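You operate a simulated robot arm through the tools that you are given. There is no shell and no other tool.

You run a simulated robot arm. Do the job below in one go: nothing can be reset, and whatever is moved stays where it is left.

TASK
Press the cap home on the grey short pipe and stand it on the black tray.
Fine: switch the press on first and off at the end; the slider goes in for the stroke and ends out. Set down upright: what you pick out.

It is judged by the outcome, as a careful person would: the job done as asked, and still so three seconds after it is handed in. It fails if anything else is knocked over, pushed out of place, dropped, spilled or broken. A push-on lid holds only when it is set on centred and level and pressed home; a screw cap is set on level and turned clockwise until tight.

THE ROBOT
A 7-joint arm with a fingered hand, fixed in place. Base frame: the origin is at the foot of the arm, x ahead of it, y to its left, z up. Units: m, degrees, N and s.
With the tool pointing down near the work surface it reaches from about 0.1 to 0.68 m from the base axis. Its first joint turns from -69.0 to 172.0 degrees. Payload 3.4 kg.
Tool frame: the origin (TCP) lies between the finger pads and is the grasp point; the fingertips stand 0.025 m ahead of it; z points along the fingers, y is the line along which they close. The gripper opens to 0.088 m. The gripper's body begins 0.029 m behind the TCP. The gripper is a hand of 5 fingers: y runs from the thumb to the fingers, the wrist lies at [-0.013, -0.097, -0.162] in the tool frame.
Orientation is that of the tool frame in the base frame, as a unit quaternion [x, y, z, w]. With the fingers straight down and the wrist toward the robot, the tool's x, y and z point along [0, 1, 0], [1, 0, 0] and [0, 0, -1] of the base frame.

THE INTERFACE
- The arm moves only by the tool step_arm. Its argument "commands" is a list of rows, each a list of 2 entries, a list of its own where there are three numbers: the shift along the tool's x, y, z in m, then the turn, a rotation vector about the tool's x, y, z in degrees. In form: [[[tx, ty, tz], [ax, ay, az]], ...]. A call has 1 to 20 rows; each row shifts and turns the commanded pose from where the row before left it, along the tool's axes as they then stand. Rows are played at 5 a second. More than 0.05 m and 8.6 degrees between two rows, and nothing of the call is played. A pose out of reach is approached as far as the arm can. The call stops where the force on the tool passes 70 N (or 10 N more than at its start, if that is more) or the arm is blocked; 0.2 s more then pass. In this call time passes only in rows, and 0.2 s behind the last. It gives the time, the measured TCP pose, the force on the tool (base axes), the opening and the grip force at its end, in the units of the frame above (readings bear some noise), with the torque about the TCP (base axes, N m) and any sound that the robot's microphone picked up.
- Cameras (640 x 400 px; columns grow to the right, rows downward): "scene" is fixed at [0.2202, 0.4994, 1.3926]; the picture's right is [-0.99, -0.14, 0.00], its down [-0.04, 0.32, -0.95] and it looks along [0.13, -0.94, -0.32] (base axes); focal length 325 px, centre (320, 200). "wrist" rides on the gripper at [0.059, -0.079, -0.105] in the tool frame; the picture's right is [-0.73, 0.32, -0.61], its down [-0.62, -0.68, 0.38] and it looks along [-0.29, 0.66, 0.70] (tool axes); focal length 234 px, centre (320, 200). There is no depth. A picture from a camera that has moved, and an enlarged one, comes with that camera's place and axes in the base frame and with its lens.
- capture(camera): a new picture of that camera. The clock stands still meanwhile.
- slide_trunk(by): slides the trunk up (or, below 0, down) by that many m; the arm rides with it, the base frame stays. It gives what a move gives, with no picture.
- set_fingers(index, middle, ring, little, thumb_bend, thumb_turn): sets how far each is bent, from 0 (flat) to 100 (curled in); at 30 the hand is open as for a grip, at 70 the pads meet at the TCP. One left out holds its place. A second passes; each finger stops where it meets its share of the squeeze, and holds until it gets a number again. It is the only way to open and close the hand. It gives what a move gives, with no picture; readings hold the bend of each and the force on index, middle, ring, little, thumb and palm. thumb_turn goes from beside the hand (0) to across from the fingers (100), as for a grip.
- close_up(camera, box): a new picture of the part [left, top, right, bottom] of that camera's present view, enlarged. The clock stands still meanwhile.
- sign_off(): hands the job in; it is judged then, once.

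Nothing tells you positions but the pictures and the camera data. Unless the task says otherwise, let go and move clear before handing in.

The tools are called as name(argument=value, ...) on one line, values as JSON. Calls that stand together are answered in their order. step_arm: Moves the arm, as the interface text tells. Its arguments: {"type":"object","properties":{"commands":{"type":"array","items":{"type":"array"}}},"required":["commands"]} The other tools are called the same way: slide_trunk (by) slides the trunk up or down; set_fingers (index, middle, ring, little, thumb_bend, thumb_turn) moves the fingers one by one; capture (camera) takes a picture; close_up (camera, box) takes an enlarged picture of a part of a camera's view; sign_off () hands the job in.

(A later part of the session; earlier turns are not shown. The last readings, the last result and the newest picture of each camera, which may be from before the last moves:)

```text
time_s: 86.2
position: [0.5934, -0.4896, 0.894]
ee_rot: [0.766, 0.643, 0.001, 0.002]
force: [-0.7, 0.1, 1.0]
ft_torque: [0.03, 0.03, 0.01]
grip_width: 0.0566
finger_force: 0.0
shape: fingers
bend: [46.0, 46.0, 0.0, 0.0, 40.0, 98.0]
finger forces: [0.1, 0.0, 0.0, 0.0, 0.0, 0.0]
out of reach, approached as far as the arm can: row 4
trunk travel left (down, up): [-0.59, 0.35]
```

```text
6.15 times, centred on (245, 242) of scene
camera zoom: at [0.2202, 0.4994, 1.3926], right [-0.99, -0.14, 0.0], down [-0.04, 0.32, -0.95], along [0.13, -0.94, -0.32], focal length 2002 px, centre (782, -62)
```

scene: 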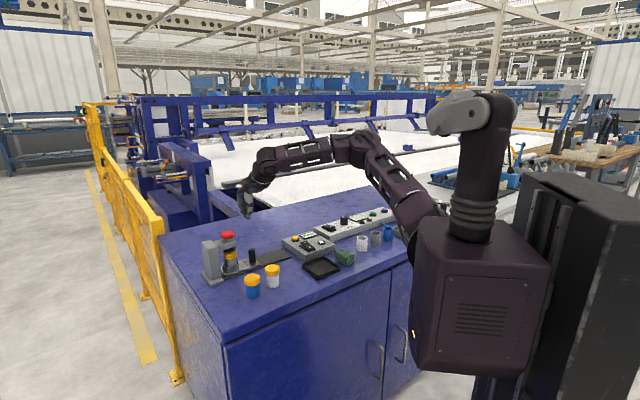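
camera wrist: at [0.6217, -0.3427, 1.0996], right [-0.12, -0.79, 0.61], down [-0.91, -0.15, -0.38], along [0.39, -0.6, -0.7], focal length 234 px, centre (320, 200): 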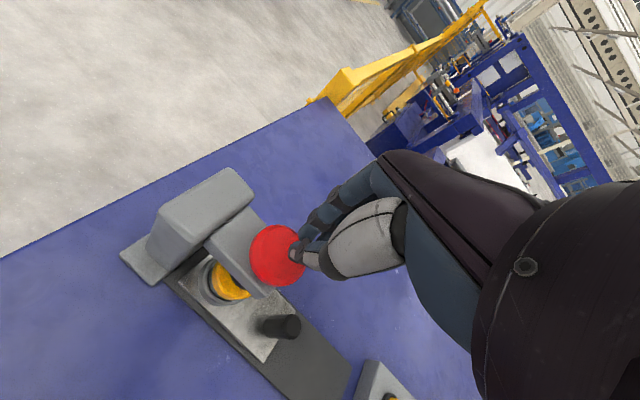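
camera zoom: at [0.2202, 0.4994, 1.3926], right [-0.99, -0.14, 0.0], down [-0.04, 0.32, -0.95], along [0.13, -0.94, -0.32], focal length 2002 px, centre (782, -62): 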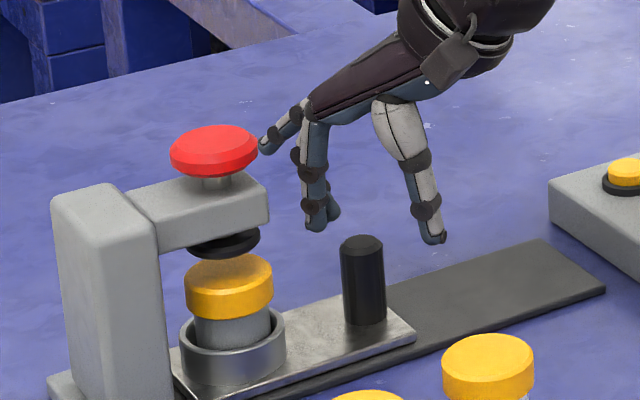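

The arm is short by a little at this low height. I go back up, correct the position, and use the trunk for the descent (0.10 m down) so the arm stays within reach.

step_arm(commands=[[[0, 0, -0.04], [0, 0, 0]], [[0, 0.0067, -0.04], [0, 0, 0]], [[0, 0, -0.01], [0, 0, 0]]])

slide_trunk(by=-0.07)

close_up(camera="wrist", box=[180, 120, 400, 320])

close_up(camera="scene", box=[205, 210, 285, 275])

```text
time_s: 87.0
position: [0.601, -0.4893, 0.9845]
ee_rot: [0.766, 0.643, 0.0, 0.0]
force: [0.5, -0.1, -0.2]
ft_torque: [-0.01, 0.01, 0.0]
grip_width: 0.0567
finger_force: 0.1
shape: fingers
bend: [46.0, 46.0, 0.0, 0.0, 40.0, 98.0]
finger forces: [0.0, 0.0, 0.0, 0.0, 0.1, 0.0]
trunk travel left (down, up): [-0.59, 0.35]
```

```text
time_s: 88.1
position: [0.6004, -0.4885, 0.9144]
ee_rot: [0.766, 0.643, 0.0, 0.0]
force: [0.0, 0.2, 0.5]
ft_torque: [0.02, -0.01, 0.03]
grip_width: 0.0568
finger_force: 0.2
shape: fingers
bend: [46.0, 46.0, 0.0, 0.0, 40.0, 98.0]
finger forces: [0.1, 0.1, 0.1, 0.0, 0.0, 0.0]
trunk travel left (down, up): [-0.52, 0.42]
```

```text
2.00 times, centred on (290, 220) of wrist
camera zoom: at [0.5336, -0.4183, 1.0193], right [0.19, -0.77, 0.61], down [-0.78, -0.5, -0.38], along [0.6, -0.4, -0.7], focal length 468 px, centre (380, 160)
```

zoom: 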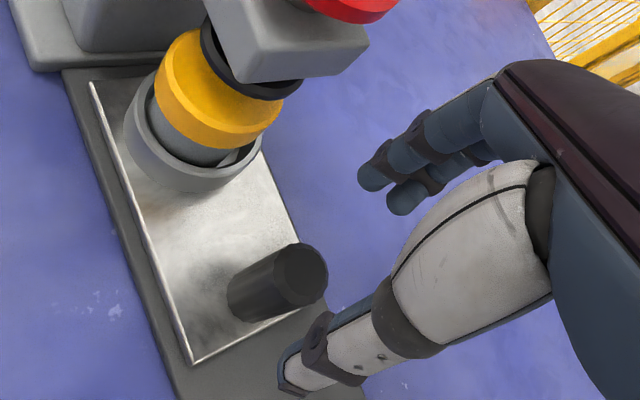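

```text
6.15 times, centred on (245, 242) of scene
camera zoom: at [0.2202, 0.4994, 1.3926], right [-0.99, -0.14, 0.0], down [-0.04, 0.32, -0.95], along [0.13, -0.94, -0.32], focal length 2002 px, centre (782, -62)
```

zoom: 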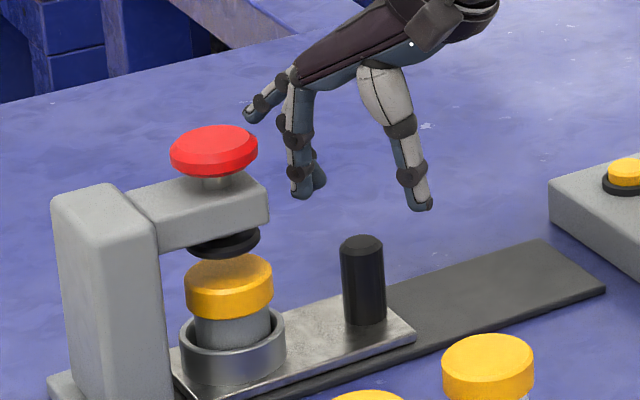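

Aligned. Lowering the last 45 mm around the handle.

step_arm(commands=[[[-0.001, 0, 0.02], [0, 0, 0]], [[0, 0, 0.015], [0, 0, 0]], [[0, 0, 0.011], [0, 0, 0]]])

close_up(camera="wrist", box=[180, 120, 400, 320])

close_up(camera="scene", box=[205, 210, 285, 275])

```text
time_s: 88.9
position: [0.6009, -0.4902, 0.8682]
ee_rot: [0.766, 0.643, 0.0, 0.0]
force: [0.8, 0.1, -0.6]
ft_torque: [0.01, 0.02, 0.02]
grip_width: 0.0566
finger_force: 0.0
shape: fingers
bend: [46.0, 46.0, 0.0, 0.0, 40.0, 98.0]
finger forces: [0.0, 0.1, 0.0, 0.0, 0.1, 0.0]
trunk travel left (down, up): [-0.52, 0.42]
```

```text
2.00 times, centred on (290, 220) of wrist
camera zoom: at [0.5337, -0.4196, 0.9734], right [0.19, -0.77, 0.61], down [-0.78, -0.5, -0.38], along [0.6, -0.4, -0.7], focal length 468 px, centre (380, 160)
```

zoom: 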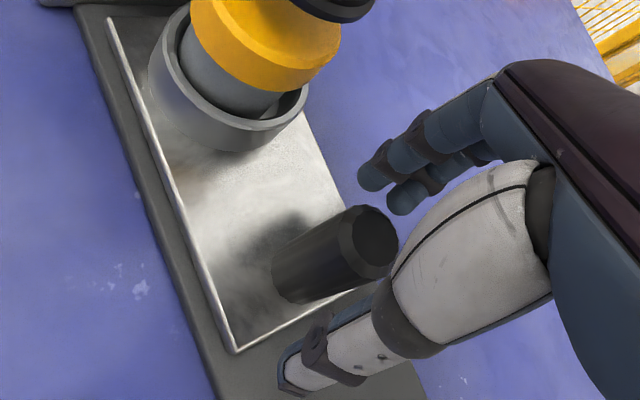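

```text
6.15 times, centred on (245, 242) of scene
camera zoom: at [0.2202, 0.4994, 1.3926], right [-0.99, -0.14, 0.0], down [-0.04, 0.32, -0.95], along [0.13, -0.94, -0.32], focal length 2002 px, centre (782, -62)
```

zoom: 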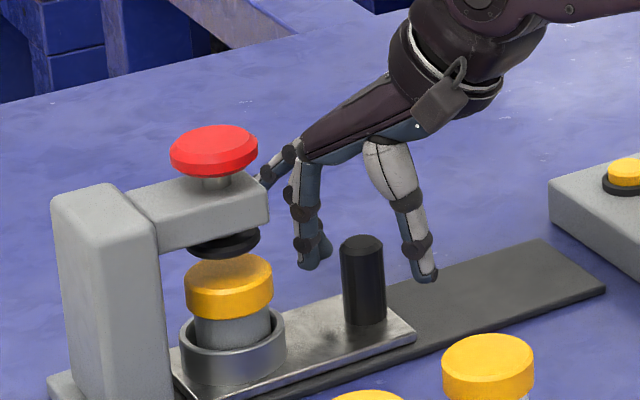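

The handle is between thumb and fingers. Closing and then pulling the slider out along the rail.

set_fingers(index=60, middle=60, thumb_bend=56)

set_fingers(index=72, middle=72, thumb_bend=68)

step_arm(commands=[[[-0.008, -0.006, 0], [0, 0, 0]], [[-0.012, -0.009, 0], [0, 0, 0]]])

close_up(camera="scene", box=[205, 210, 305, 285])

```text
time_s: 89.9
position: [0.6013, -0.4899, 0.8675]
ee_rot: [0.766, 0.643, -0.001, 0.0]
force: [0.4, -0.3, 1.1]
ft_torque: [-0.02, -0.02, -0.01]
grip_width: 0.0248
finger_force: 0.1
shape: fingers
bend: [60.0, 60.0, 0.0, 0.0, 56.0, 98.0]
finger forces: [0.0, 0.1, 0.0, 0.1, 0.0, 0.0]
trunk travel left (down, up): [-0.52, 0.42]
```

```text
time_s: 90.9
position: [0.6019, -0.4919, 0.8678]
ee_rot: [0.766, 0.643, 0.0, 0.0]
force: [4.7, -2.0, -0.8]
ft_torque: [-0.05, -0.09, 0.01]
grip_width: 0.0166
finger_force: 7.7
shape: fingers
bend: [61.0, 67.0, 0.0, 0.0, 62.0, 97.0]
finger forces: [6.9, 4.2, 0.0, 0.0, 4.8, 0.0]
trunk travel left (down, up): [-0.52, 0.42]
```

```text
time_s: 91.5
position: [0.581, -0.5114, 0.8672]
ee_rot: [0.766, 0.643, 0.001, 0.001]
force: [4.5, -6.7, 2.5]
ft_torque: [-0.12, -0.1, 0.02]
grip_width: 0.0159
finger_force: 8.8
shape: fingers
bend: [60.0, 66.0, 0.0, 0.0, 62.0, 98.0]
finger forces: [6.3, 6.4, 0.1, 0.0, 5.3, 0.1]
trunk travel left (down, up): [-0.52, 0.42]
```

```text
5.33 times, centred on (255, 248) of scene
camera zoom: at [0.2202, 0.4994, 1.3926], right [-0.99, -0.14, 0.0], down [-0.04, 0.32, -0.95], along [0.13, -0.94, -0.32], focal length 1735 px, centre (667, -53)
```

zoom: 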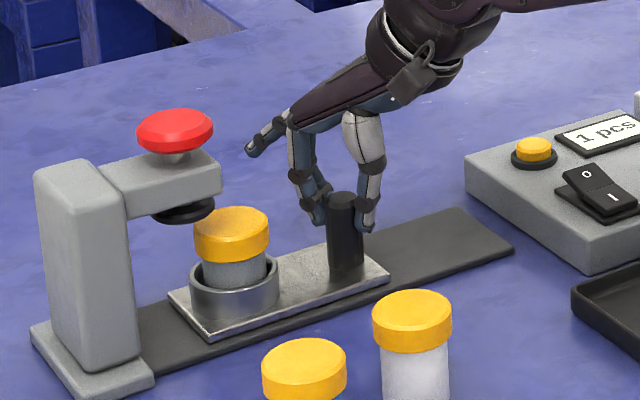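

It's coming out cleanly. Continue along the rail.

step_arm(commands=[[[-0.012, -0.009, 0], [0, 0, 0]], [[-0.012, -0.009, 0], [0, 0, 0]], [[-0.012, -0.009, 0], [0, 0, 0]], [[-0.012, -0.009, 0], [0, 0, 0]]])

close_up(camera="scene", box=[205, 210, 325, 285])

capture(camera="wrist")

```text
time_s: 92.5
position: [0.539, -0.5505, 0.8672]
ee_rot: [0.766, 0.643, 0.001, -0.001]
force: [8.1, -10.7, 6.3]
ft_torque: [-0.24, -0.2, -0.02]
grip_width: 0.0158
finger_force: 10.8
shape: fingers
bend: [58.0, 65.0, 0.0, 0.0, 63.0, 98.0]
finger forces: [7.6, 9.5, 0.0, 0.0, 3.9, 0.1]
trunk travel left (down, up): [-0.52, 0.42]
```

```text
5.33 times, centred on (265, 248) of scene
camera zoom: at [0.2202, 0.4994, 1.3926], right [-0.99, -0.14, 0.0], down [-0.04, 0.32, -0.95], along [0.13, -0.94, -0.32], focal length 1735 px, centre (613, -53)
```

zoom: 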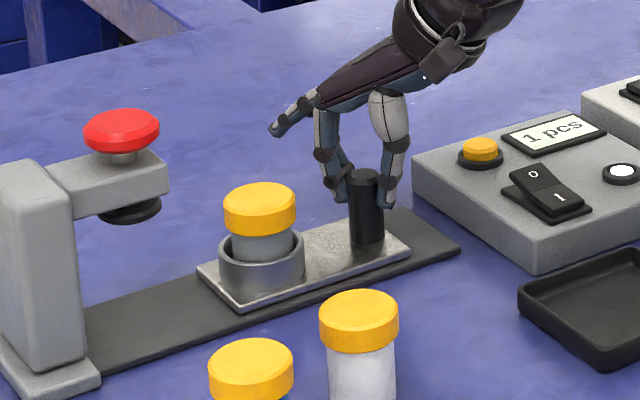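

```text
taken
camera wrist: at [0.4714, -0.4798, 0.9719], right [0.19, -0.77, 0.61], down [-0.78, -0.49, -0.39], along [0.6, -0.4, -0.7], focal length 234 px, centre (320, 200)
```

wrist: 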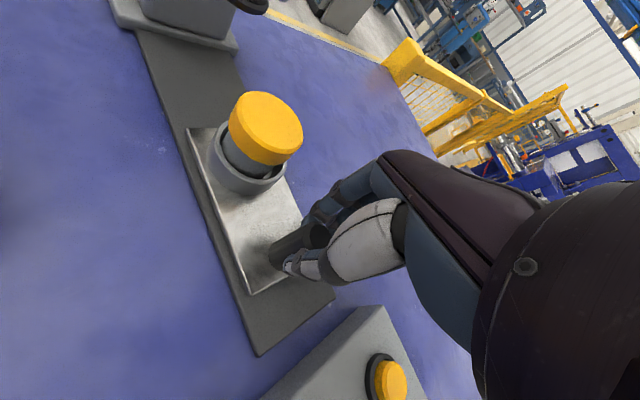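

A side force is building, so I add a small correction outward and finish the last ~24 mm gently to the end stop.

step_arm(commands=[[[-0.0018, 0.0024, 0], [0, 0, 0]], [[-0.0085, -0.0052, 0], [0, 0, 0]]])

step_arm(commands=[[[-0.0068, -0.0042, 0], [0, 0, 0]]])

close_up(camera="scene", box=[205, 210, 325, 285])

```text
time_s: 93.1
position: [0.5341, -0.5592, 0.8664]
ee_rot: [0.766, 0.643, 0.0, -0.001]
force: [4.5, -3.2, 3.3]
ft_torque: [-0.04, -0.08, 0.05]
grip_width: 0.0159
finger_force: 8.6
shape: fingers
bend: [60.0, 67.0, 0.0, 0.0, 62.0, 97.0]
finger forces: [6.4, 5.4, 0.1, 0.0, 5.8, 0.0]
trunk travel left (down, up): [-0.52, 0.42]
```

```text
time_s: 93.5
position: [0.529, -0.5656, 0.8679]
ee_rot: [0.766, 0.643, 0.001, -0.001]
force: [1.0, -4.3, 1.2]
ft_torque: [-0.07, 0.01, 0.03]
grip_width: 0.0162
finger_force: 8.6
shape: fingers
bend: [71.0, 67.0, 0.0, 0.0, 61.0, 97.0]
finger forces: [5.6, 5.1, 0.0, 0.0, 6.3, 0.0]
trunk travel left (down, up): [-0.52, 0.42]
```

```text
5.33 times, centred on (265, 248) of scene
camera zoom: at [0.2202, 0.4994, 1.3926], right [-0.99, -0.14, 0.0], down [-0.04, 0.32, -0.95], along [0.13, -0.94, -0.32], focal length 1735 px, centre (613, -53)
```

zoom: 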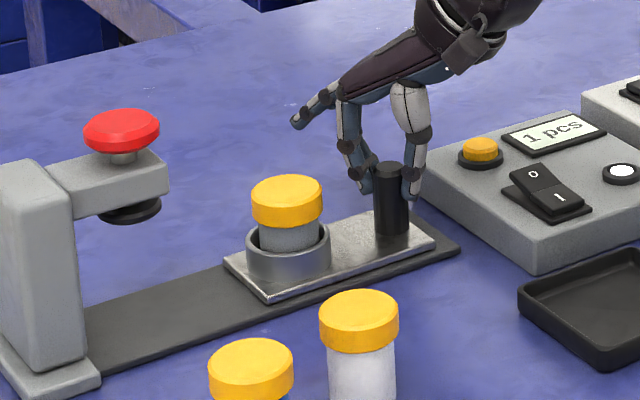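

Almost at the out position; a few more millimetres until the stop is felt.

step_arm(commands=[[[-0.0034, -0.0021, 0], [0, 0, 0]]])

step_arm(commands=[[[-0.0034, -0.0021, 0], [0, 0, 0]]])

close_up(camera="scene", box=[255, 225, 305, 270])

```text
time_s: 93.9
position: [0.5263, -0.5681, 0.8662]
ee_rot: [0.765, 0.644, 0.001, 0.0]
force: [0.9, -2.5, -0.1]
ft_torque: [-0.01, -0.01, 0.02]
grip_width: 0.016
finger_force: 7.7
shape: fingers
bend: [71.0, 71.0, 0.0, 0.0, 61.0, 97.0]
finger forces: [5.9, 4.0, 0.1, 0.0, 6.2, 0.0]
trunk travel left (down, up): [-0.52, 0.42]
```

```text
time_s: 94.3
position: [0.5259, -0.5699, 0.8667]
ee_rot: [0.765, 0.644, 0.0, -0.001]
force: [3.9, 2.1, -2.6]
ft_torque: [0.05, -0.03, 0.04]
grip_width: 0.0166
finger_force: 7.5
shape: fingers
bend: [61.0, 71.0, 0.0, 0.0, 61.0, 97.0]
finger forces: [6.8, 2.4, 0.0, 0.0, 5.6, 0.0]
trunk travel left (down, up): [-0.52, 0.42]
```

```text
8.89 times, centred on (280, 248) of scene
camera zoom: at [0.2202, 0.4994, 1.3926], right [-0.99, -0.14, 0.0], down [-0.04, 0.32, -0.95], along [0.13, -0.94, -0.32], focal length 2891 px, centre (676, -222)
```

zoom: 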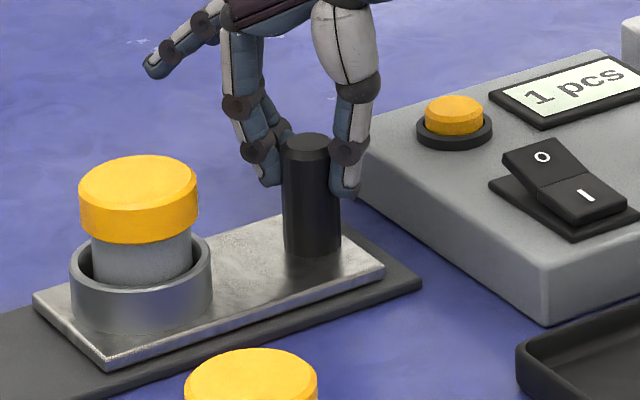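

The slider is fully out again, exactly where it started, and the cap sits visibly lower. I release — thumb first so the slider isn't pushed in — then rise.

set_fingers(thumb_bend=40)

set_fingers(index=44, middle=44)

close_up(camera="scene", box=[255, 225, 305, 270])

close_up(camera="wrist", box=[180, 60, 400, 340])

```text
time_s: 95.3
position: [0.5254, -0.5708, 0.8667]
ee_rot: [0.766, 0.643, 0.0, 0.0]
force: [8.5, 0.9, -2.7]
ft_torque: [0.0, -0.17, -0.04]
grip_width: 0.0361
finger_force: 4.6
shape: fingers
bend: [71.0, 71.0, 0.0, 0.0, 40.0, 97.0]
finger forces: [6.1, 1.9, 0.1, 0.0, 0.0, 0.0]
trunk travel left (down, up): [-0.52, 0.42]
```

```text
time_s: 96.3
position: [0.5239, -0.5692, 0.868]
ee_rot: [0.765, 0.643, 0.0, 0.0]
force: [0.0, 0.3, 0.0]
ft_torque: [0.0, 0.03, -0.01]
grip_width: 0.059
finger_force: 0.1
shape: fingers
bend: [44.0, 44.0, 0.0, 0.0, 40.0, 97.0]
finger forces: [0.0, 0.0, 0.1, 0.1, 0.0, 0.0]
trunk travel left (down, up): [-0.52, 0.42]
```

```text
8.89 times, centred on (280, 248) of scene
camera zoom: at [0.2202, 0.4994, 1.3926], right [-0.99, -0.14, 0.0], down [-0.04, 0.32, -0.95], along [0.13, -0.94, -0.32], focal length 2891 px, centre (676, -222)
```

zoom: 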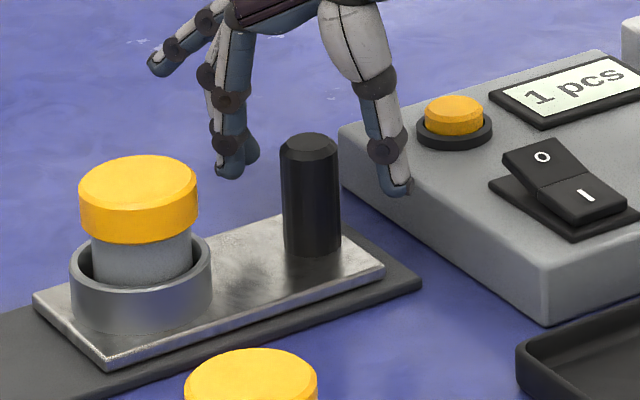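

```text
1.43 times, centred on (290, 200) of wrist
camera zoom: at [0.4568, -0.4994, 0.9731], right [0.19, -0.77, 0.61], down [-0.78, -0.5, -0.38], along [0.6, -0.4, -0.7], focal length 334 px, centre (363, 200)
```

zoom: 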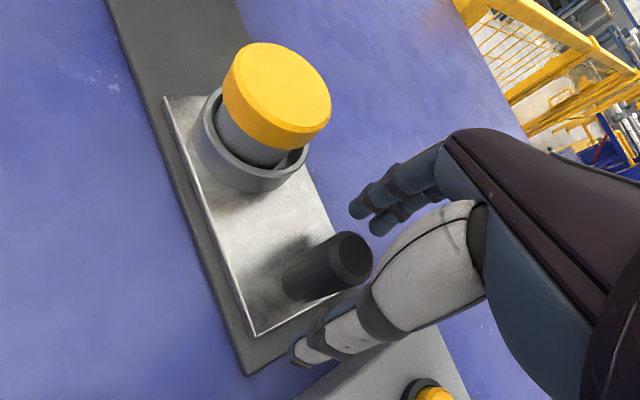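

The slider stays out. Now I rise, turn the hand back, and go above the pipe in the nest to pick it up.

step_arm(commands=[[[0, 0, -0.03], [0, 0, 0]], [[0, 0, -0.04], [0, 0, 0]], [[0, 0, -0.03], [0, 0, 0]], [[0, 0, 0], [0, 0, 7]], [[0, 0, 0], [0, 0, 7]], [[0, 0, 0], [0, 0, 7]], [[0, 0, 0], [0, 0, 7]], [[0, 0, 0], [0, 0, 7]], [[0.027, 0, 0], [0, 0, 0]], [[0.027, 0, 0], [0, 0, 0]], [[0.027, 0, 0], [0, 0, 0]]])

set_fingers(index=32, middle=32, thumb_bend=28)

close_up(camera="wrist", box=[160, 150, 400, 350])

close_up(camera="scene", box=[235, 190, 315, 270])

```text
time_s: 98.7
position: [0.5812, -0.5108, 0.969]
ee_rot: [0.924, 0.383, -0.001, 0.0]
force: [-0.2, -0.2, -0.5]
ft_torque: [0.04, 0.0, 0.0]
grip_width: 0.059
finger_force: 0.1
shape: fingers
bend: [44.0, 44.0, 0.0, 0.0, 40.0, 97.0]
finger forces: [0.0, 0.1, 0.0, 0.0, 0.0, 0.1]
trunk travel left (down, up): [-0.52, 0.42]
```

```text
time_s: 99.7
position: [0.5812, -0.5131, 0.9677]
ee_rot: [0.924, 0.383, 0.0, -0.001]
force: [0.3, -0.9, -0.5]
ft_torque: [0.01, 0.02, 0.02]
grip_width: 0.0838
finger_force: 0.1
shape: fingers
bend: [32.0, 32.0, 0.0, 0.0, 28.0, 97.0]
finger forces: [0.0, 0.1, 0.0, 0.0, 0.0, 0.1]
trunk travel left (down, up): [-0.52, 0.42]
```

```text
2.00 times, centred on (280, 250) of wrist
camera zoom: at [0.5665, -0.4155, 1.0737], right [-0.28, -0.74, 0.61], down [-0.92, 0.04, -0.38], along [0.26, -0.67, -0.7], focal length 468 px, centre (400, 100)
```

zoom: 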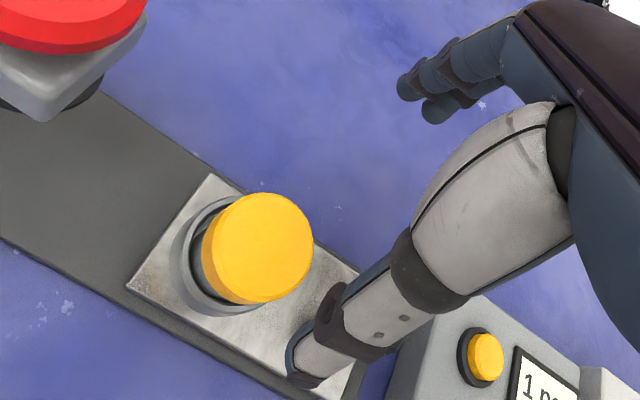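

```text
5.00 times, centred on (275, 230) of scene
camera zoom: at [0.2202, 0.4994, 1.3926], right [-0.99, -0.14, 0.0], down [-0.04, 0.32, -0.95], along [0.13, -0.94, -0.32], focal length 1626 px, centre (545, 50)
```

zoom: 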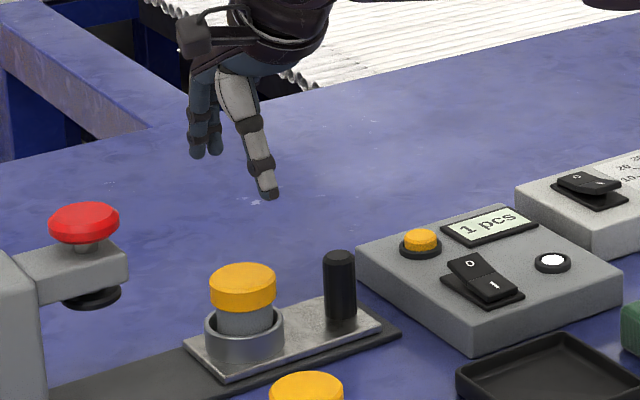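

I centre over the cap and come down to grip the now-seated cap.

step_arm(commands=[[[-0.002, -0.0045, 0.02], [0, 0, 0]], [[0, 0, 0.03], [0, 0, 0]], [[0, 0, 0.015], [0, 0, 0]]])

close_up(camera="wrist", box=[180, 150, 400, 330])

close_up(camera="scene", box=[245, 215, 305, 270])

```text
time_s: 100.5
position: [0.5768, -0.5116, 0.904]
ee_rot: [0.924, 0.382, 0.0, 0.0]
force: [1.1, -0.4, 0.2]
ft_torque: [-0.04, 0.02, 0.0]
grip_width: 0.0839
finger_force: 0.0
shape: fingers
bend: [32.0, 32.0, 0.0, 0.0, 28.0, 97.0]
finger forces: [0.0, 0.0, 0.0, 0.1, 0.0, 0.0]
trunk travel left (down, up): [-0.52, 0.42]
```

```text
2.22 times, centred on (290, 240) of wrist
camera zoom: at [0.5617, -0.4144, 1.0087], right [-0.28, -0.74, 0.61], down [-0.92, 0.04, -0.38], along [0.26, -0.67, -0.7], focal length 520 px, centre (387, 111)
```

zoom: 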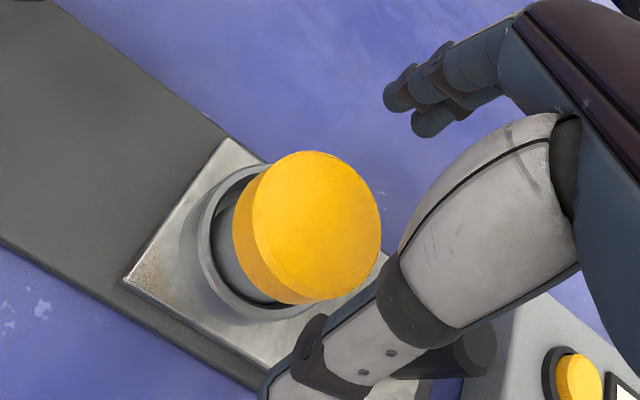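

```text
7.27 times, centred on (275, 242) of scene
camera zoom: at [0.2202, 0.4994, 1.3926], right [-0.99, -0.14, 0.0], down [-0.04, 0.32, -0.95], along [0.13, -0.94, -0.32], focal length 2365 px, centre (647, -109)
```

zoom: 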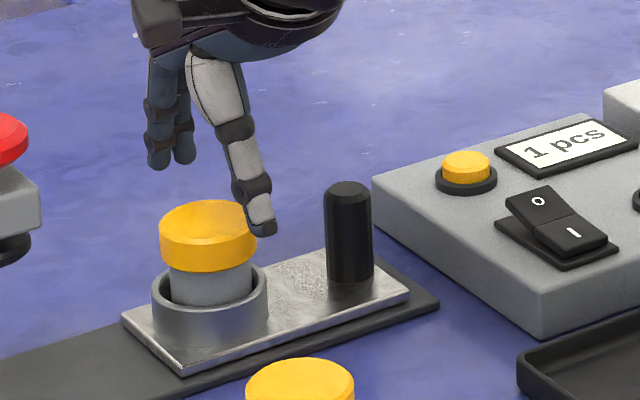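

step_arm(commands=[[[-0.001, -0.0015, 0.02], [0, 0, 0]], [[0, 0, 0.014], [0, 0, 0]], [[0, 0, 0.006], [0, 0, 0]]])

set_fingers(index=46, middle=46, thumb_bend=40)

close_up(camera="scene", box=[245, 215, 305, 270])

close_up(camera="wrist", box=[200, 150, 400, 330])

```text
time_s: 101.3
position: [0.5748, -0.5109, 0.8624]
ee_rot: [0.924, 0.383, 0.0, 0.0]
force: [-0.9, -0.2, -0.1]
ft_torque: [0.0, -0.03, -0.01]
grip_width: 0.0835
finger_force: 0.1
shape: fingers
bend: [32.0, 32.0, 0.0, 0.0, 28.0, 97.0]
finger forces: [0.0, 0.0, 0.0, 0.0, 0.0, 0.0]
trunk travel left (down, up): [-0.52, 0.42]
```

```text
time_s: 102.3
position: [0.5743, -0.5113, 0.8633]
ee_rot: [0.923, 0.384, 0.0, 0.0]
force: [0.5, 0.1, 0.2]
ft_torque: [0.01, -0.01, 0.03]
grip_width: 0.0574
finger_force: 0.1
shape: fingers
bend: [46.0, 46.0, 0.0, 0.0, 40.0, 97.0]
finger forces: [0.1, 0.0, 0.1, 0.0, 0.1, 0.0]
trunk travel left (down, up): [-0.52, 0.42]
```

```text
7.27 times, centred on (275, 242) of scene
camera zoom: at [0.2202, 0.4994, 1.3926], right [-0.99, -0.14, 0.0], down [-0.04, 0.32, -0.95], along [0.13, -0.94, -0.32], focal length 2365 px, centre (647, -109)
```

zoom: 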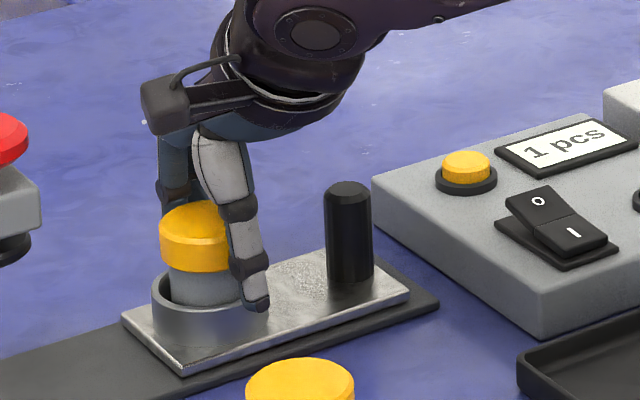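

```text
2.22 times, centred on (300, 240) of wrist
camera zoom: at [0.5605, -0.4139, 0.9682], right [-0.28, -0.74, 0.61], down [-0.92, 0.04, -0.38], along [0.26, -0.67, -0.7], focal length 520 px, centre (364, 111)
```

zoom: 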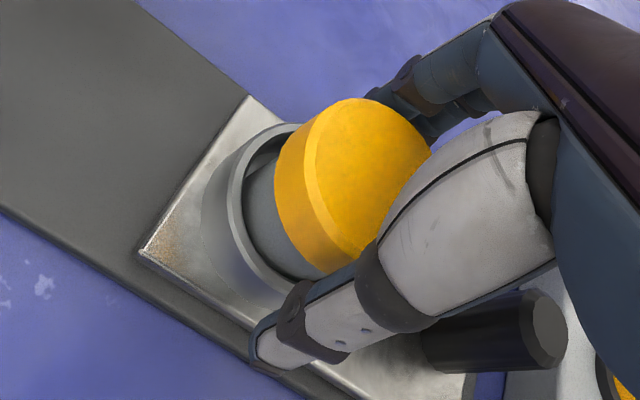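

set_fingers(index=50, middle=50, thumb_bend=44)

set_fingers(index=54, middle=54, thumb_bend=48)

close_up(camera="scene", box=[245, 215, 305, 270])

close_up(camera="wrist", box=[200, 150, 400, 330])

```text
time_s: 103.3
position: [0.575, -0.5116, 0.8623]
ee_rot: [0.924, 0.383, 0.0, 0.001]
force: [-0.3, 0.1, -0.6]
ft_torque: [0.0, -0.02, 0.0]
grip_width: 0.0485
finger_force: 0.6
shape: fingers
bend: [50.0, 50.0, 0.0, 0.0, 44.0, 97.0]
finger forces: [0.1, 0.2, 0.0, 0.0, 0.1, 0.0]
trunk travel left (down, up): [-0.52, 0.42]
```

```text
time_s: 104.3
position: [0.5751, -0.5103, 0.8614]
ee_rot: [0.924, 0.383, 0.0, 0.001]
force: [1.7, -2.4, 1.2]
ft_torque: [-0.12, -0.11, 0.0]
grip_width: 0.0431
finger_force: 2.4
shape: fingers
bend: [52.0, 51.0, 0.0, 0.0, 47.0, 97.0]
finger forces: [1.5, 3.1, 0.1, 0.1, 1.2, 0.1]
trunk travel left (down, up): [-0.52, 0.42]
```

```text
7.27 times, centred on (275, 242) of scene
camera zoom: at [0.2202, 0.4994, 1.3926], right [-0.99, -0.14, 0.0], down [-0.04, 0.32, -0.95], along [0.13, -0.94, -0.32], focal length 2365 px, centre (647, -109)
```

zoom: 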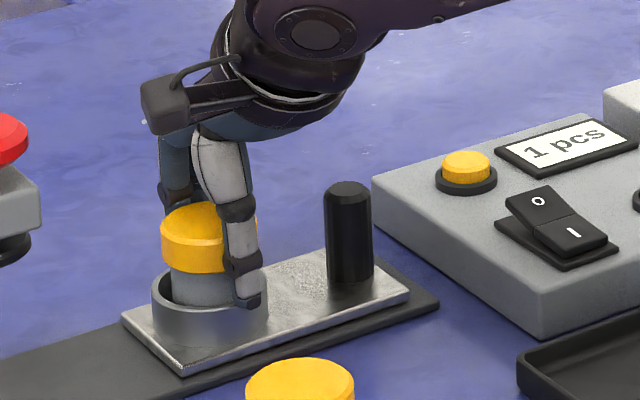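

```text
2.22 times, centred on (300, 240) of wrist
camera zoom: at [0.5605, -0.4142, 0.9681], right [-0.28, -0.74, 0.61], down [-0.92, 0.04, -0.38], along [0.26, -0.67, -0.7], focal length 520 px, centre (364, 111)
```

zoom: 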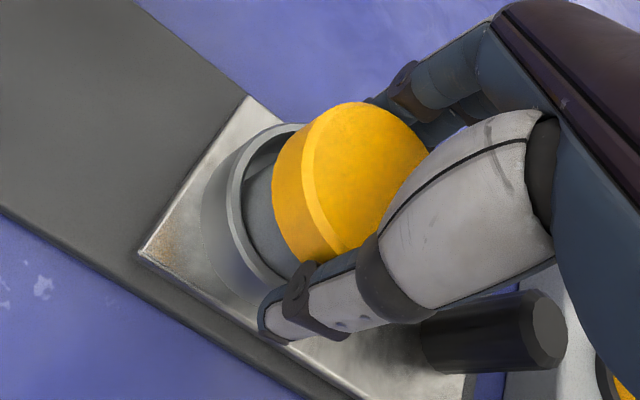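

Contact on both sides. I raise 1 mm off the rim and firm the grip, then lift slightly to test.

step_arm(commands=[[[0, 0, -0.0015], [0, 0, 0]]])

set_fingers(index=62, middle=62, thumb_bend=56)

step_arm(commands=[[[0, 0, -0.003], [0, 0, 0]], [[0, 0, -0.003], [0, 0, 0]]])

close_up(camera="scene", box=[245, 215, 305, 270])

close_up(camera="wrist", box=[200, 150, 400, 330])

```text
time_s: 104.7
position: [0.5752, -0.5103, 0.8637]
ee_rot: [0.924, 0.383, -0.001, -0.001]
force: [0.5, -1.8, -0.2]
ft_torque: [-0.01, -0.01, 0.01]
grip_width: 0.0434
finger_force: 2.3
shape: fingers
bend: [52.0, 51.0, 0.0, 0.0, 47.0, 97.0]
finger forces: [1.5, 1.9, 0.0, 0.0, 1.3, 0.1]
trunk travel left (down, up): [-0.52, 0.42]
```

```text
time_s: 105.7
position: [0.5741, -0.5111, 0.8646]
ee_rot: [0.924, 0.382, 0.0, 0.0]
force: [3.3, -4.6, 1.5]
ft_torque: [-0.18, -0.17, 0.07]
grip_width: 0.0389
finger_force: 9.5
shape: fingers
bend: [53.0, 54.0, 0.0, 0.0, 51.0, 97.0]
finger forces: [6.8, 6.3, 0.0, 0.0, 6.7, 0.0]
trunk travel left (down, up): [-0.52, 0.42]
```

```text
time_s: 106.3
position: [0.5752, -0.5115, 0.8705]
ee_rot: [0.924, 0.383, -0.001, -0.001]
force: [0.5, -1.5, -1.9]
ft_torque: [-0.1, -0.05, 0.01]
grip_width: 0.0393
finger_force: 8.6
shape: fingers
bend: [53.0, 60.0, 0.0, 0.0, 51.0, 97.0]
finger forces: [7.1, 1.7, 0.0, 0.0, 6.9, 0.1]
trunk travel left (down, up): [-0.52, 0.42]
```

```text
7.27 times, centred on (275, 242) of scene
camera zoom: at [0.2202, 0.4994, 1.3926], right [-0.99, -0.14, 0.0], down [-0.04, 0.32, -0.95], along [0.13, -0.94, -0.32], focal length 2365 px, centre (647, -109)
```

zoom: 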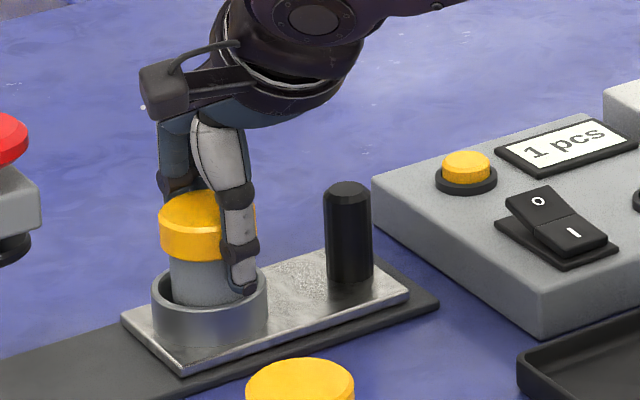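

```text
2.22 times, centred on (300, 240) of wrist
camera zoom: at [0.5607, -0.4143, 0.975], right [-0.28, -0.74, 0.61], down [-0.92, 0.04, -0.38], along [0.26, -0.67, -0.7], focal length 520 px, centre (364, 111)
```

zoom: 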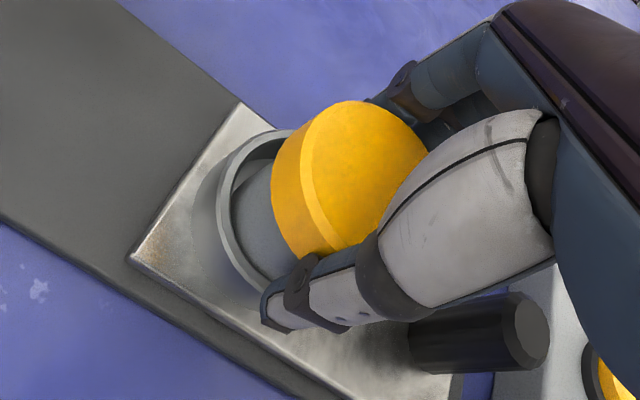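

The pipe lifts with the cap. I add a bit more middle-finger squeeze for stability, then lift it clear of the nest.

set_fingers(index=64, middle=70, thumb_bend=58)

step_arm(commands=[[[0, 0, -0.008], [0, 0, 0]], [[0, 0, -0.012], [0, 0, 0]], [[0, 0, -0.015], [0, 0, 0]], [[0, 0, -0.02], [0, 0, 0]]])

close_up(camera="scene", box=[245, 195, 305, 255])

close_up(camera="wrist", box=[200, 150, 400, 330])

```text
time_s: 107.3
position: [0.575, -0.5114, 0.8694]
ee_rot: [0.923, 0.384, 0.0, 0.0]
force: [1.5, -3.5, 0.1]
ft_torque: [-0.16, -0.08, -0.01]
grip_width: 0.0384
finger_force: 10.7
shape: fingers
bend: [54.0, 63.0, 0.0, 0.0, 51.0, 97.0]
finger forces: [7.8, 5.2, 0.0, 0.0, 8.9, 0.0]
trunk travel left (down, up): [-0.52, 0.42]
```

```text
time_s: 108.3
position: [0.573, -0.5104, 0.9256]
ee_rot: [0.924, 0.383, 0.0, 0.0]
force: [-0.3, -0.6, -0.4]
ft_torque: [0.0, 0.05, 0.0]
grip_width: 0.0382
finger_force: 9.9
shape: fingers
bend: [55.0, 64.0, 0.0, 0.0, 51.0, 97.0]
finger forces: [6.7, 3.6, 0.1, 0.1, 10.0, 0.0]
trunk travel left (down, up): [-0.52, 0.42]
```

```text
6.67 times, centred on (275, 225) of scene
camera zoom: at [0.2202, 0.4994, 1.3926], right [-0.99, -0.14, 0.0], down [-0.04, 0.32, -0.95], along [0.13, -0.94, -0.32], focal length 2168 px, centre (620, 33)
```

zoom: 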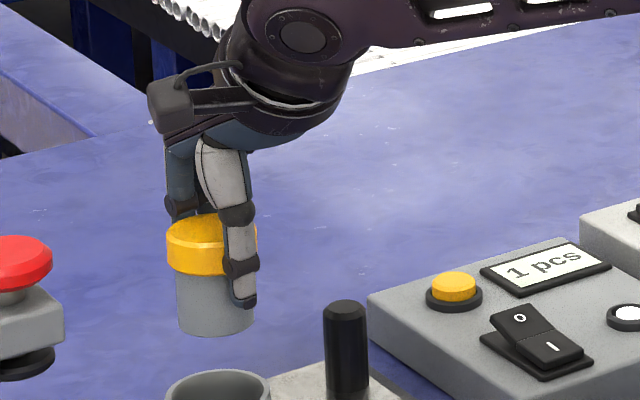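

```text
2.22 times, centred on (300, 240) of wrist
camera zoom: at [0.5598, -0.4135, 1.0313], right [-0.28, -0.74, 0.61], down [-0.92, 0.04, -0.38], along [0.26, -0.67, -0.7], focal length 520 px, centre (364, 111)
```

zoom: 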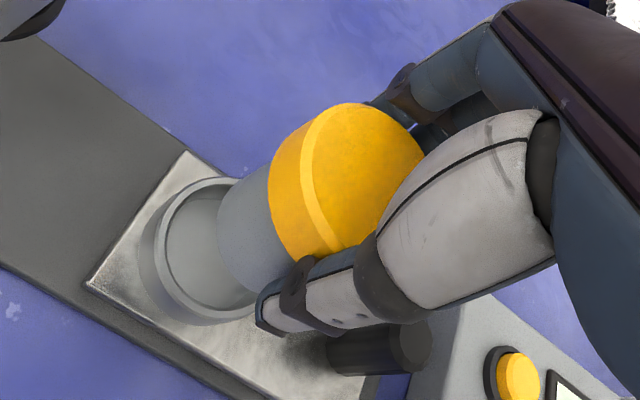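

The pipe is out of the nest, upright with the cap firmly on. I raise the trunk for elbow clearance and then carry it over to the tray in small steps.

slide_trunk(by=0.12)

step_arm(commands=[[[-0.0205, -0.0246, 0], [0, 0, 0]], [[-0.0205, -0.0246, 0], [0, 0, 0]], [[-0.0205, -0.0246, 0], [0, 0, 0]], [[-0.0205, -0.0246, 0], [0, 0, 0]], [[-0.0205, -0.0246, 0], [0, 0, 0]], [[-0.0205, -0.0246, 0], [0, 0, 0]], [[-0.0205, -0.0246, 0], [0, 0, 0]]])

capture(camera="scene")

capture(camera="wrist")

```text
time_s: 109.8
position: [0.5739, -0.511, 1.0444]
ee_rot: [0.924, 0.383, 0.0, 0.0]
force: [0.1, -0.3, -0.3]
ft_torque: [0.02, 0.01, -0.01]
grip_width: 0.0383
finger_force: 10.2
shape: fingers
bend: [55.0, 64.0, 0.0, 0.0, 51.0, 97.0]
finger forces: [6.5, 3.5, 0.1, 0.0, 10.0, 0.1]
trunk travel left (down, up): [-0.64, 0.3]
```

```text
time_s: 111.4
position: [0.3489, -0.4894, 1.0465]
ee_rot: [0.924, 0.383, 0.001, 0.001]
force: [-0.2, 0.2, -0.7]
ft_torque: [-0.01, -0.03, -0.01]
grip_width: 0.0381
finger_force: 10.0
shape: fingers
bend: [55.0, 65.0, 0.0, 0.0, 51.0, 96.0]
finger forces: [6.5, 3.4, 0.1, 0.0, 9.6, 0.1]
trunk travel left (down, up): [-0.64, 0.3]
```

```text
taken
```

scene: 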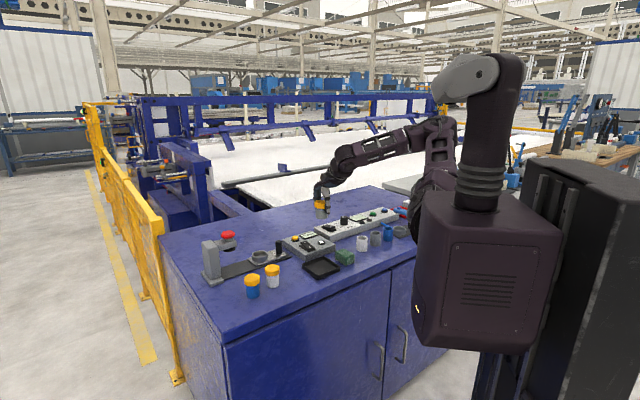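

```text
taken
camera wrist: at [0.3347, -0.3925, 1.1511], right [-0.29, -0.74, 0.61], down [-0.92, 0.04, -0.39], along [0.26, -0.67, -0.7], focal length 234 px, centre (320, 200)
```

wrist: 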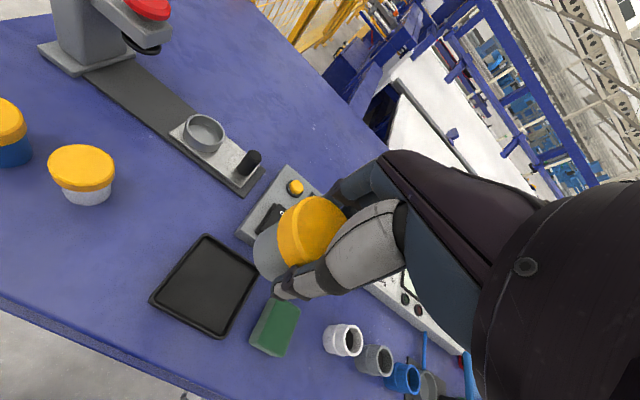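

The pipe is above the tray's centre. I lower it most of the way and check.

step_arm(commands=[[[0, 0.001, 0.03], [0, 0, 0]], [[0, 0, 0.04], [0, 0, 0]], [[0, 0, 0.04], [0, 0, 0]], [[0, 0, 0.035], [0, 0, 0]]])

close_up(camera="scene", box=[280, 200, 370, 290])

close_up(camera="wrist", box=[150, 170, 400, 370])

```text
time_s: 112.4
position: [0.3524, -0.4934, 0.8996]
ee_rot: [0.924, 0.383, 0.0, 0.0]
force: [-0.4, -0.1, -0.4]
ft_torque: [0.0, 0.0, 0.0]
grip_width: 0.0379
finger_force: 10.2
shape: fingers
bend: [55.0, 65.0, 0.0, 0.0, 51.0, 96.0]
finger forces: [6.4, 3.3, 0.1, 0.1, 9.3, 0.0]
trunk travel left (down, up): [-0.64, 0.3]
```

```text
4.44 times, centred on (325, 245) of scene
camera zoom: at [0.2202, 0.4994, 1.3926], right [-0.99, -0.14, 0.0], down [-0.04, 0.32, -0.95], along [0.13, -0.94, -0.32], focal length 1446 px, centre (298, 0)
```

zoom: 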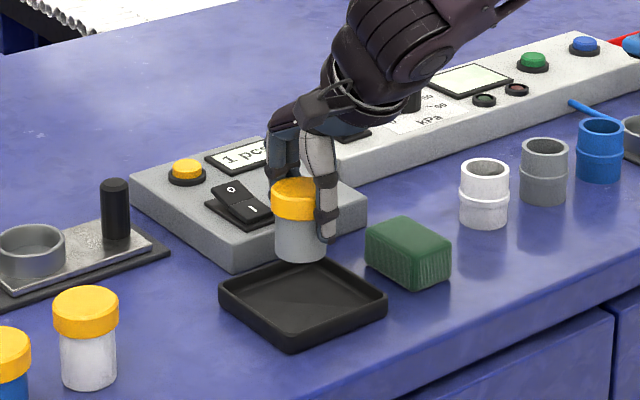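

```text
2.00 times, centred on (275, 270) of wrist
camera zoom: at [0.338, -0.3955, 1.0046], right [-0.28, -0.74, 0.61], down [-0.92, 0.04, -0.38], along [0.26, -0.67, -0.7], focal length 468 px, centre (410, 60)
```

zoom: 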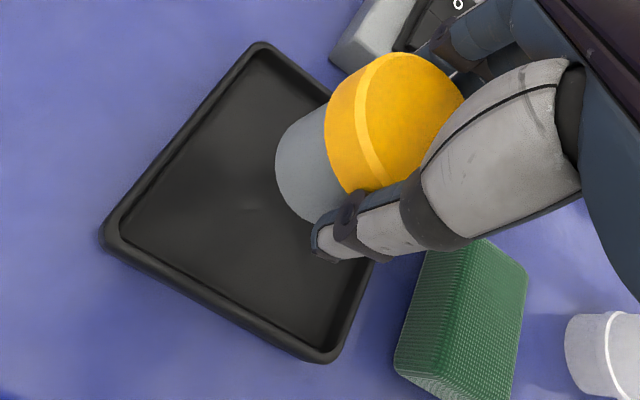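

The tray's sides are aligned with the hand and the pipe is within 2 mm of its centre. Lowering slowly to the tray floor.

step_arm(commands=[[[0, 0, 0.02], [0, 0, 0]], [[0, 0, 0.015], [0, 0, 0]], [[0, 0, 0.006], [0, 0, 0]]])

close_up(camera="scene", box=[295, 220, 355, 285])

close_up(camera="wrist", box=[180, 170, 400, 350])

```text
time_s: 113.2
position: [0.351, -0.4913, 0.8592]
ee_rot: [0.924, 0.383, 0.0, 0.0]
force: [0.4, -0.8, -0.7]
ft_torque: [-0.01, 0.01, 0.01]
grip_width: 0.038
finger_force: 9.5
shape: fingers
bend: [55.0, 65.0, 0.0, 0.0, 51.0, 96.0]
finger forces: [6.3, 3.3, 0.1, 0.1, 9.2, 0.0]
trunk travel left (down, up): [-0.64, 0.3]
```

```text
6.15 times, centred on (325, 252) of scene
camera zoom: at [0.2202, 0.4994, 1.3926], right [-0.99, -0.14, 0.0], down [-0.04, 0.32, -0.95], along [0.13, -0.94, -0.32], focal length 2002 px, centre (289, -123)
```

zoom: 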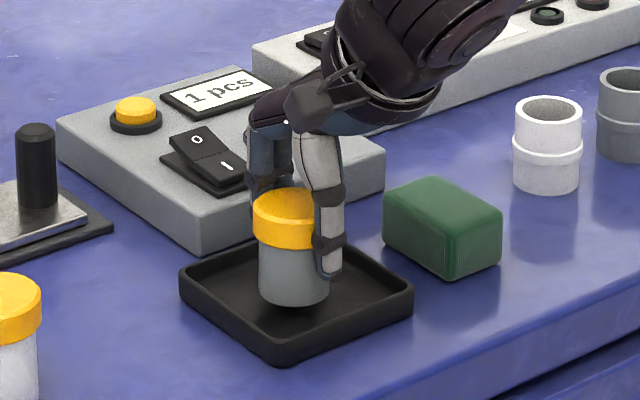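

```text
2.22 times, centred on (290, 260) of wrist
camera zoom: at [0.3375, -0.3944, 0.9642], right [-0.28, -0.74, 0.61], down [-0.92, 0.04, -0.38], along [0.26, -0.67, -0.7], focal length 520 px, centre (387, 67)
```

zoom: 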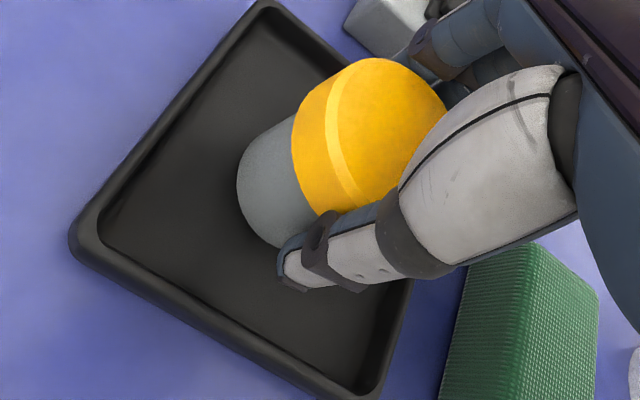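

Nearly down. Small steps until the floor is felt.

step_arm(commands=[[[0, 0, 0.003], [0, 0, 0]], [[0, 0, 0.002], [0, 0, 0]]])

step_arm(commands=[[[0, 0, 0.0015], [0, 0, 0]]])

step_arm(commands=[[[0, 0, 0.0015], [0, 0, 0]]])

close_up(camera="scene", box=[295, 220, 355, 285])

```text
time_s: 113.8
position: [0.3525, -0.4918, 0.8543]
ee_rot: [0.924, 0.383, 0.001, 0.0]
force: [0.5, -0.3, 0.0]
ft_torque: [0.02, 0.02, -0.02]
grip_width: 0.0377
finger_force: 9.4
shape: fingers
bend: [55.0, 65.0, 0.0, 0.0, 51.0, 96.0]
finger forces: [6.4, 3.4, 0.0, 0.1, 9.3, 0.1]
trunk travel left (down, up): [-0.64, 0.3]
```

```text
time_s: 114.2
position: [0.3529, -0.4924, 0.8523]
ee_rot: [0.924, 0.383, 0.0, 0.0]
force: [0.2, 0.0, -0.3]
ft_torque: [-0.03, 0.0, 0.04]
grip_width: 0.0379
finger_force: 9.2
shape: fingers
bend: [55.0, 65.0, 0.0, 0.0, 51.0, 96.0]
finger forces: [6.5, 3.4, 0.0, 0.0, 9.2, 0.0]
trunk travel left (down, up): [-0.64, 0.3]
```

```text
time_s: 114.6
position: [0.352, -0.4919, 0.8513]
ee_rot: [0.923, 0.384, 0.0, 0.001]
force: [0.6, 0.5, 3.4]
ft_torque: [-0.03, -0.03, -0.01]
grip_width: 0.0378
finger_force: 9.7
shape: fingers
bend: [55.0, 65.0, 0.0, 0.0, 51.0, 96.0]
finger forces: [6.4, 3.6, 0.0, 0.0, 9.7, 0.1]
trunk travel left (down, up): [-0.64, 0.3]
```

```text
6.15 times, centred on (325, 252) of scene
camera zoom: at [0.2202, 0.4994, 1.3926], right [-0.99, -0.14, 0.0], down [-0.04, 0.32, -0.95], along [0.13, -0.94, -0.32], focal length 2002 px, centre (289, -123)
```

zoom: 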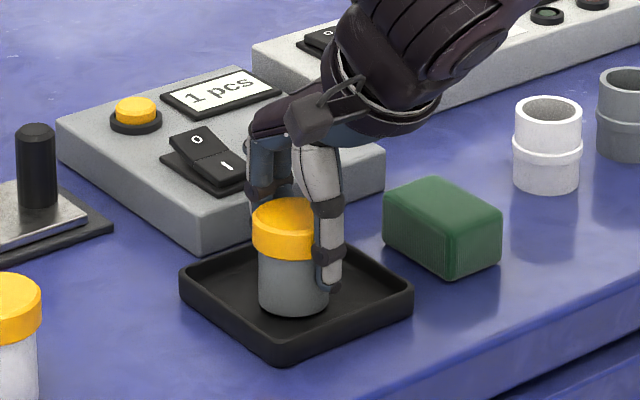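

The pipe stands on the tray floor (3.4 N). I relax the grip gradually.

set_fingers(index=56, middle=58, thumb_bend=50)

set_fingers(index=52, middle=52, thumb_bend=46)

set_fingers(index=46, middle=46, thumb_bend=40)

close_up(camera="scene", box=[295, 220, 355, 285])

close_up(camera="wrist", box=[180, 150, 400, 350])

```text
time_s: 115.6
position: [0.3523, -0.4905, 0.8518]
ee_rot: [0.924, 0.383, -0.001, -0.001]
force: [0.6, 0.8, 3.1]
ft_torque: [0.01, -0.03, 0.0]
grip_width: 0.0408
finger_force: 2.8
shape: fingers
bend: [54.0, 57.0, 0.0, 0.0, 48.0, 97.0]
finger forces: [2.5, 0.0, 0.1, 0.0, 2.8, 0.0]
trunk travel left (down, up): [-0.64, 0.3]
```

```text
time_s: 116.6
position: [0.3516, -0.4915, 0.8513]
ee_rot: [0.924, 0.383, 0.0, 0.0]
force: [-0.3, 1.2, 0.0]
ft_torque: [-0.03, -0.01, 0.03]
grip_width: 0.0446
finger_force: 0.7
shape: fingers
bend: [52.0, 52.0, 0.0, 0.0, 46.0, 97.0]
finger forces: [0.4, 0.0, 0.1, 0.0, 0.6, 0.0]
trunk travel left (down, up): [-0.64, 0.3]
```

```text
time_s: 117.6
position: [0.3519, -0.4923, 0.8503]
ee_rot: [0.924, 0.383, 0.0, 0.0]
force: [0.7, 0.9, 0.6]
ft_torque: [0.01, 0.02, 0.02]
grip_width: 0.0565
finger_force: 0.1
shape: fingers
bend: [46.0, 46.0, 0.0, 0.0, 40.0, 97.0]
finger forces: [0.1, 0.0, 0.0, 0.1, 0.0, 0.1]
trunk travel left (down, up): [-0.64, 0.3]
```

```text
6.15 times, centred on (325, 252) of scene
camera zoom: at [0.2202, 0.4994, 1.3926], right [-0.99, -0.14, 0.0], down [-0.04, 0.32, -0.95], along [0.13, -0.94, -0.32], focal length 2002 px, centre (289, -123)
```

zoom: 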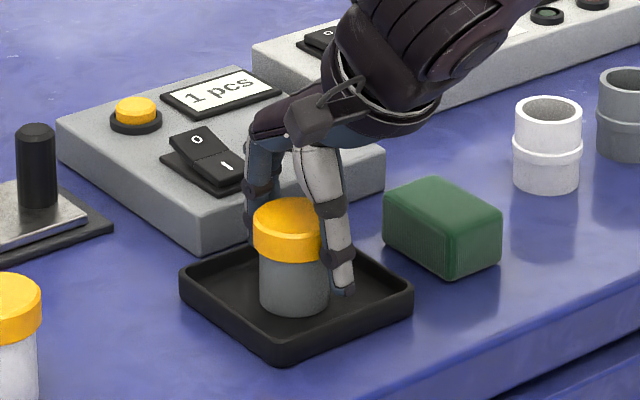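

```text
2.00 times, centred on (290, 250) of wrist
camera zoom: at [0.3375, -0.3948, 0.9565], right [-0.28, -0.74, 0.61], down [-0.92, 0.04, -0.38], along [0.26, -0.67, -0.7], focal length 468 px, centre (380, 100)
```

zoom: 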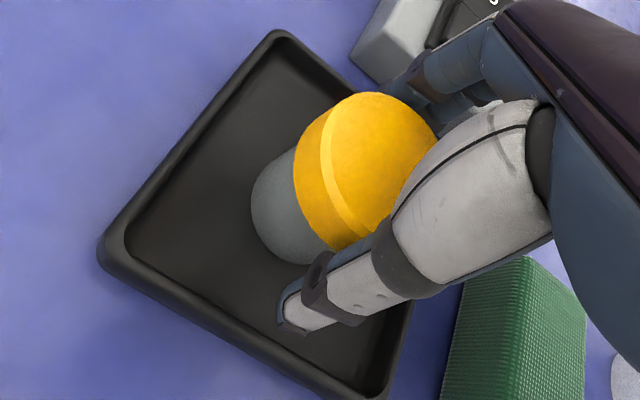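

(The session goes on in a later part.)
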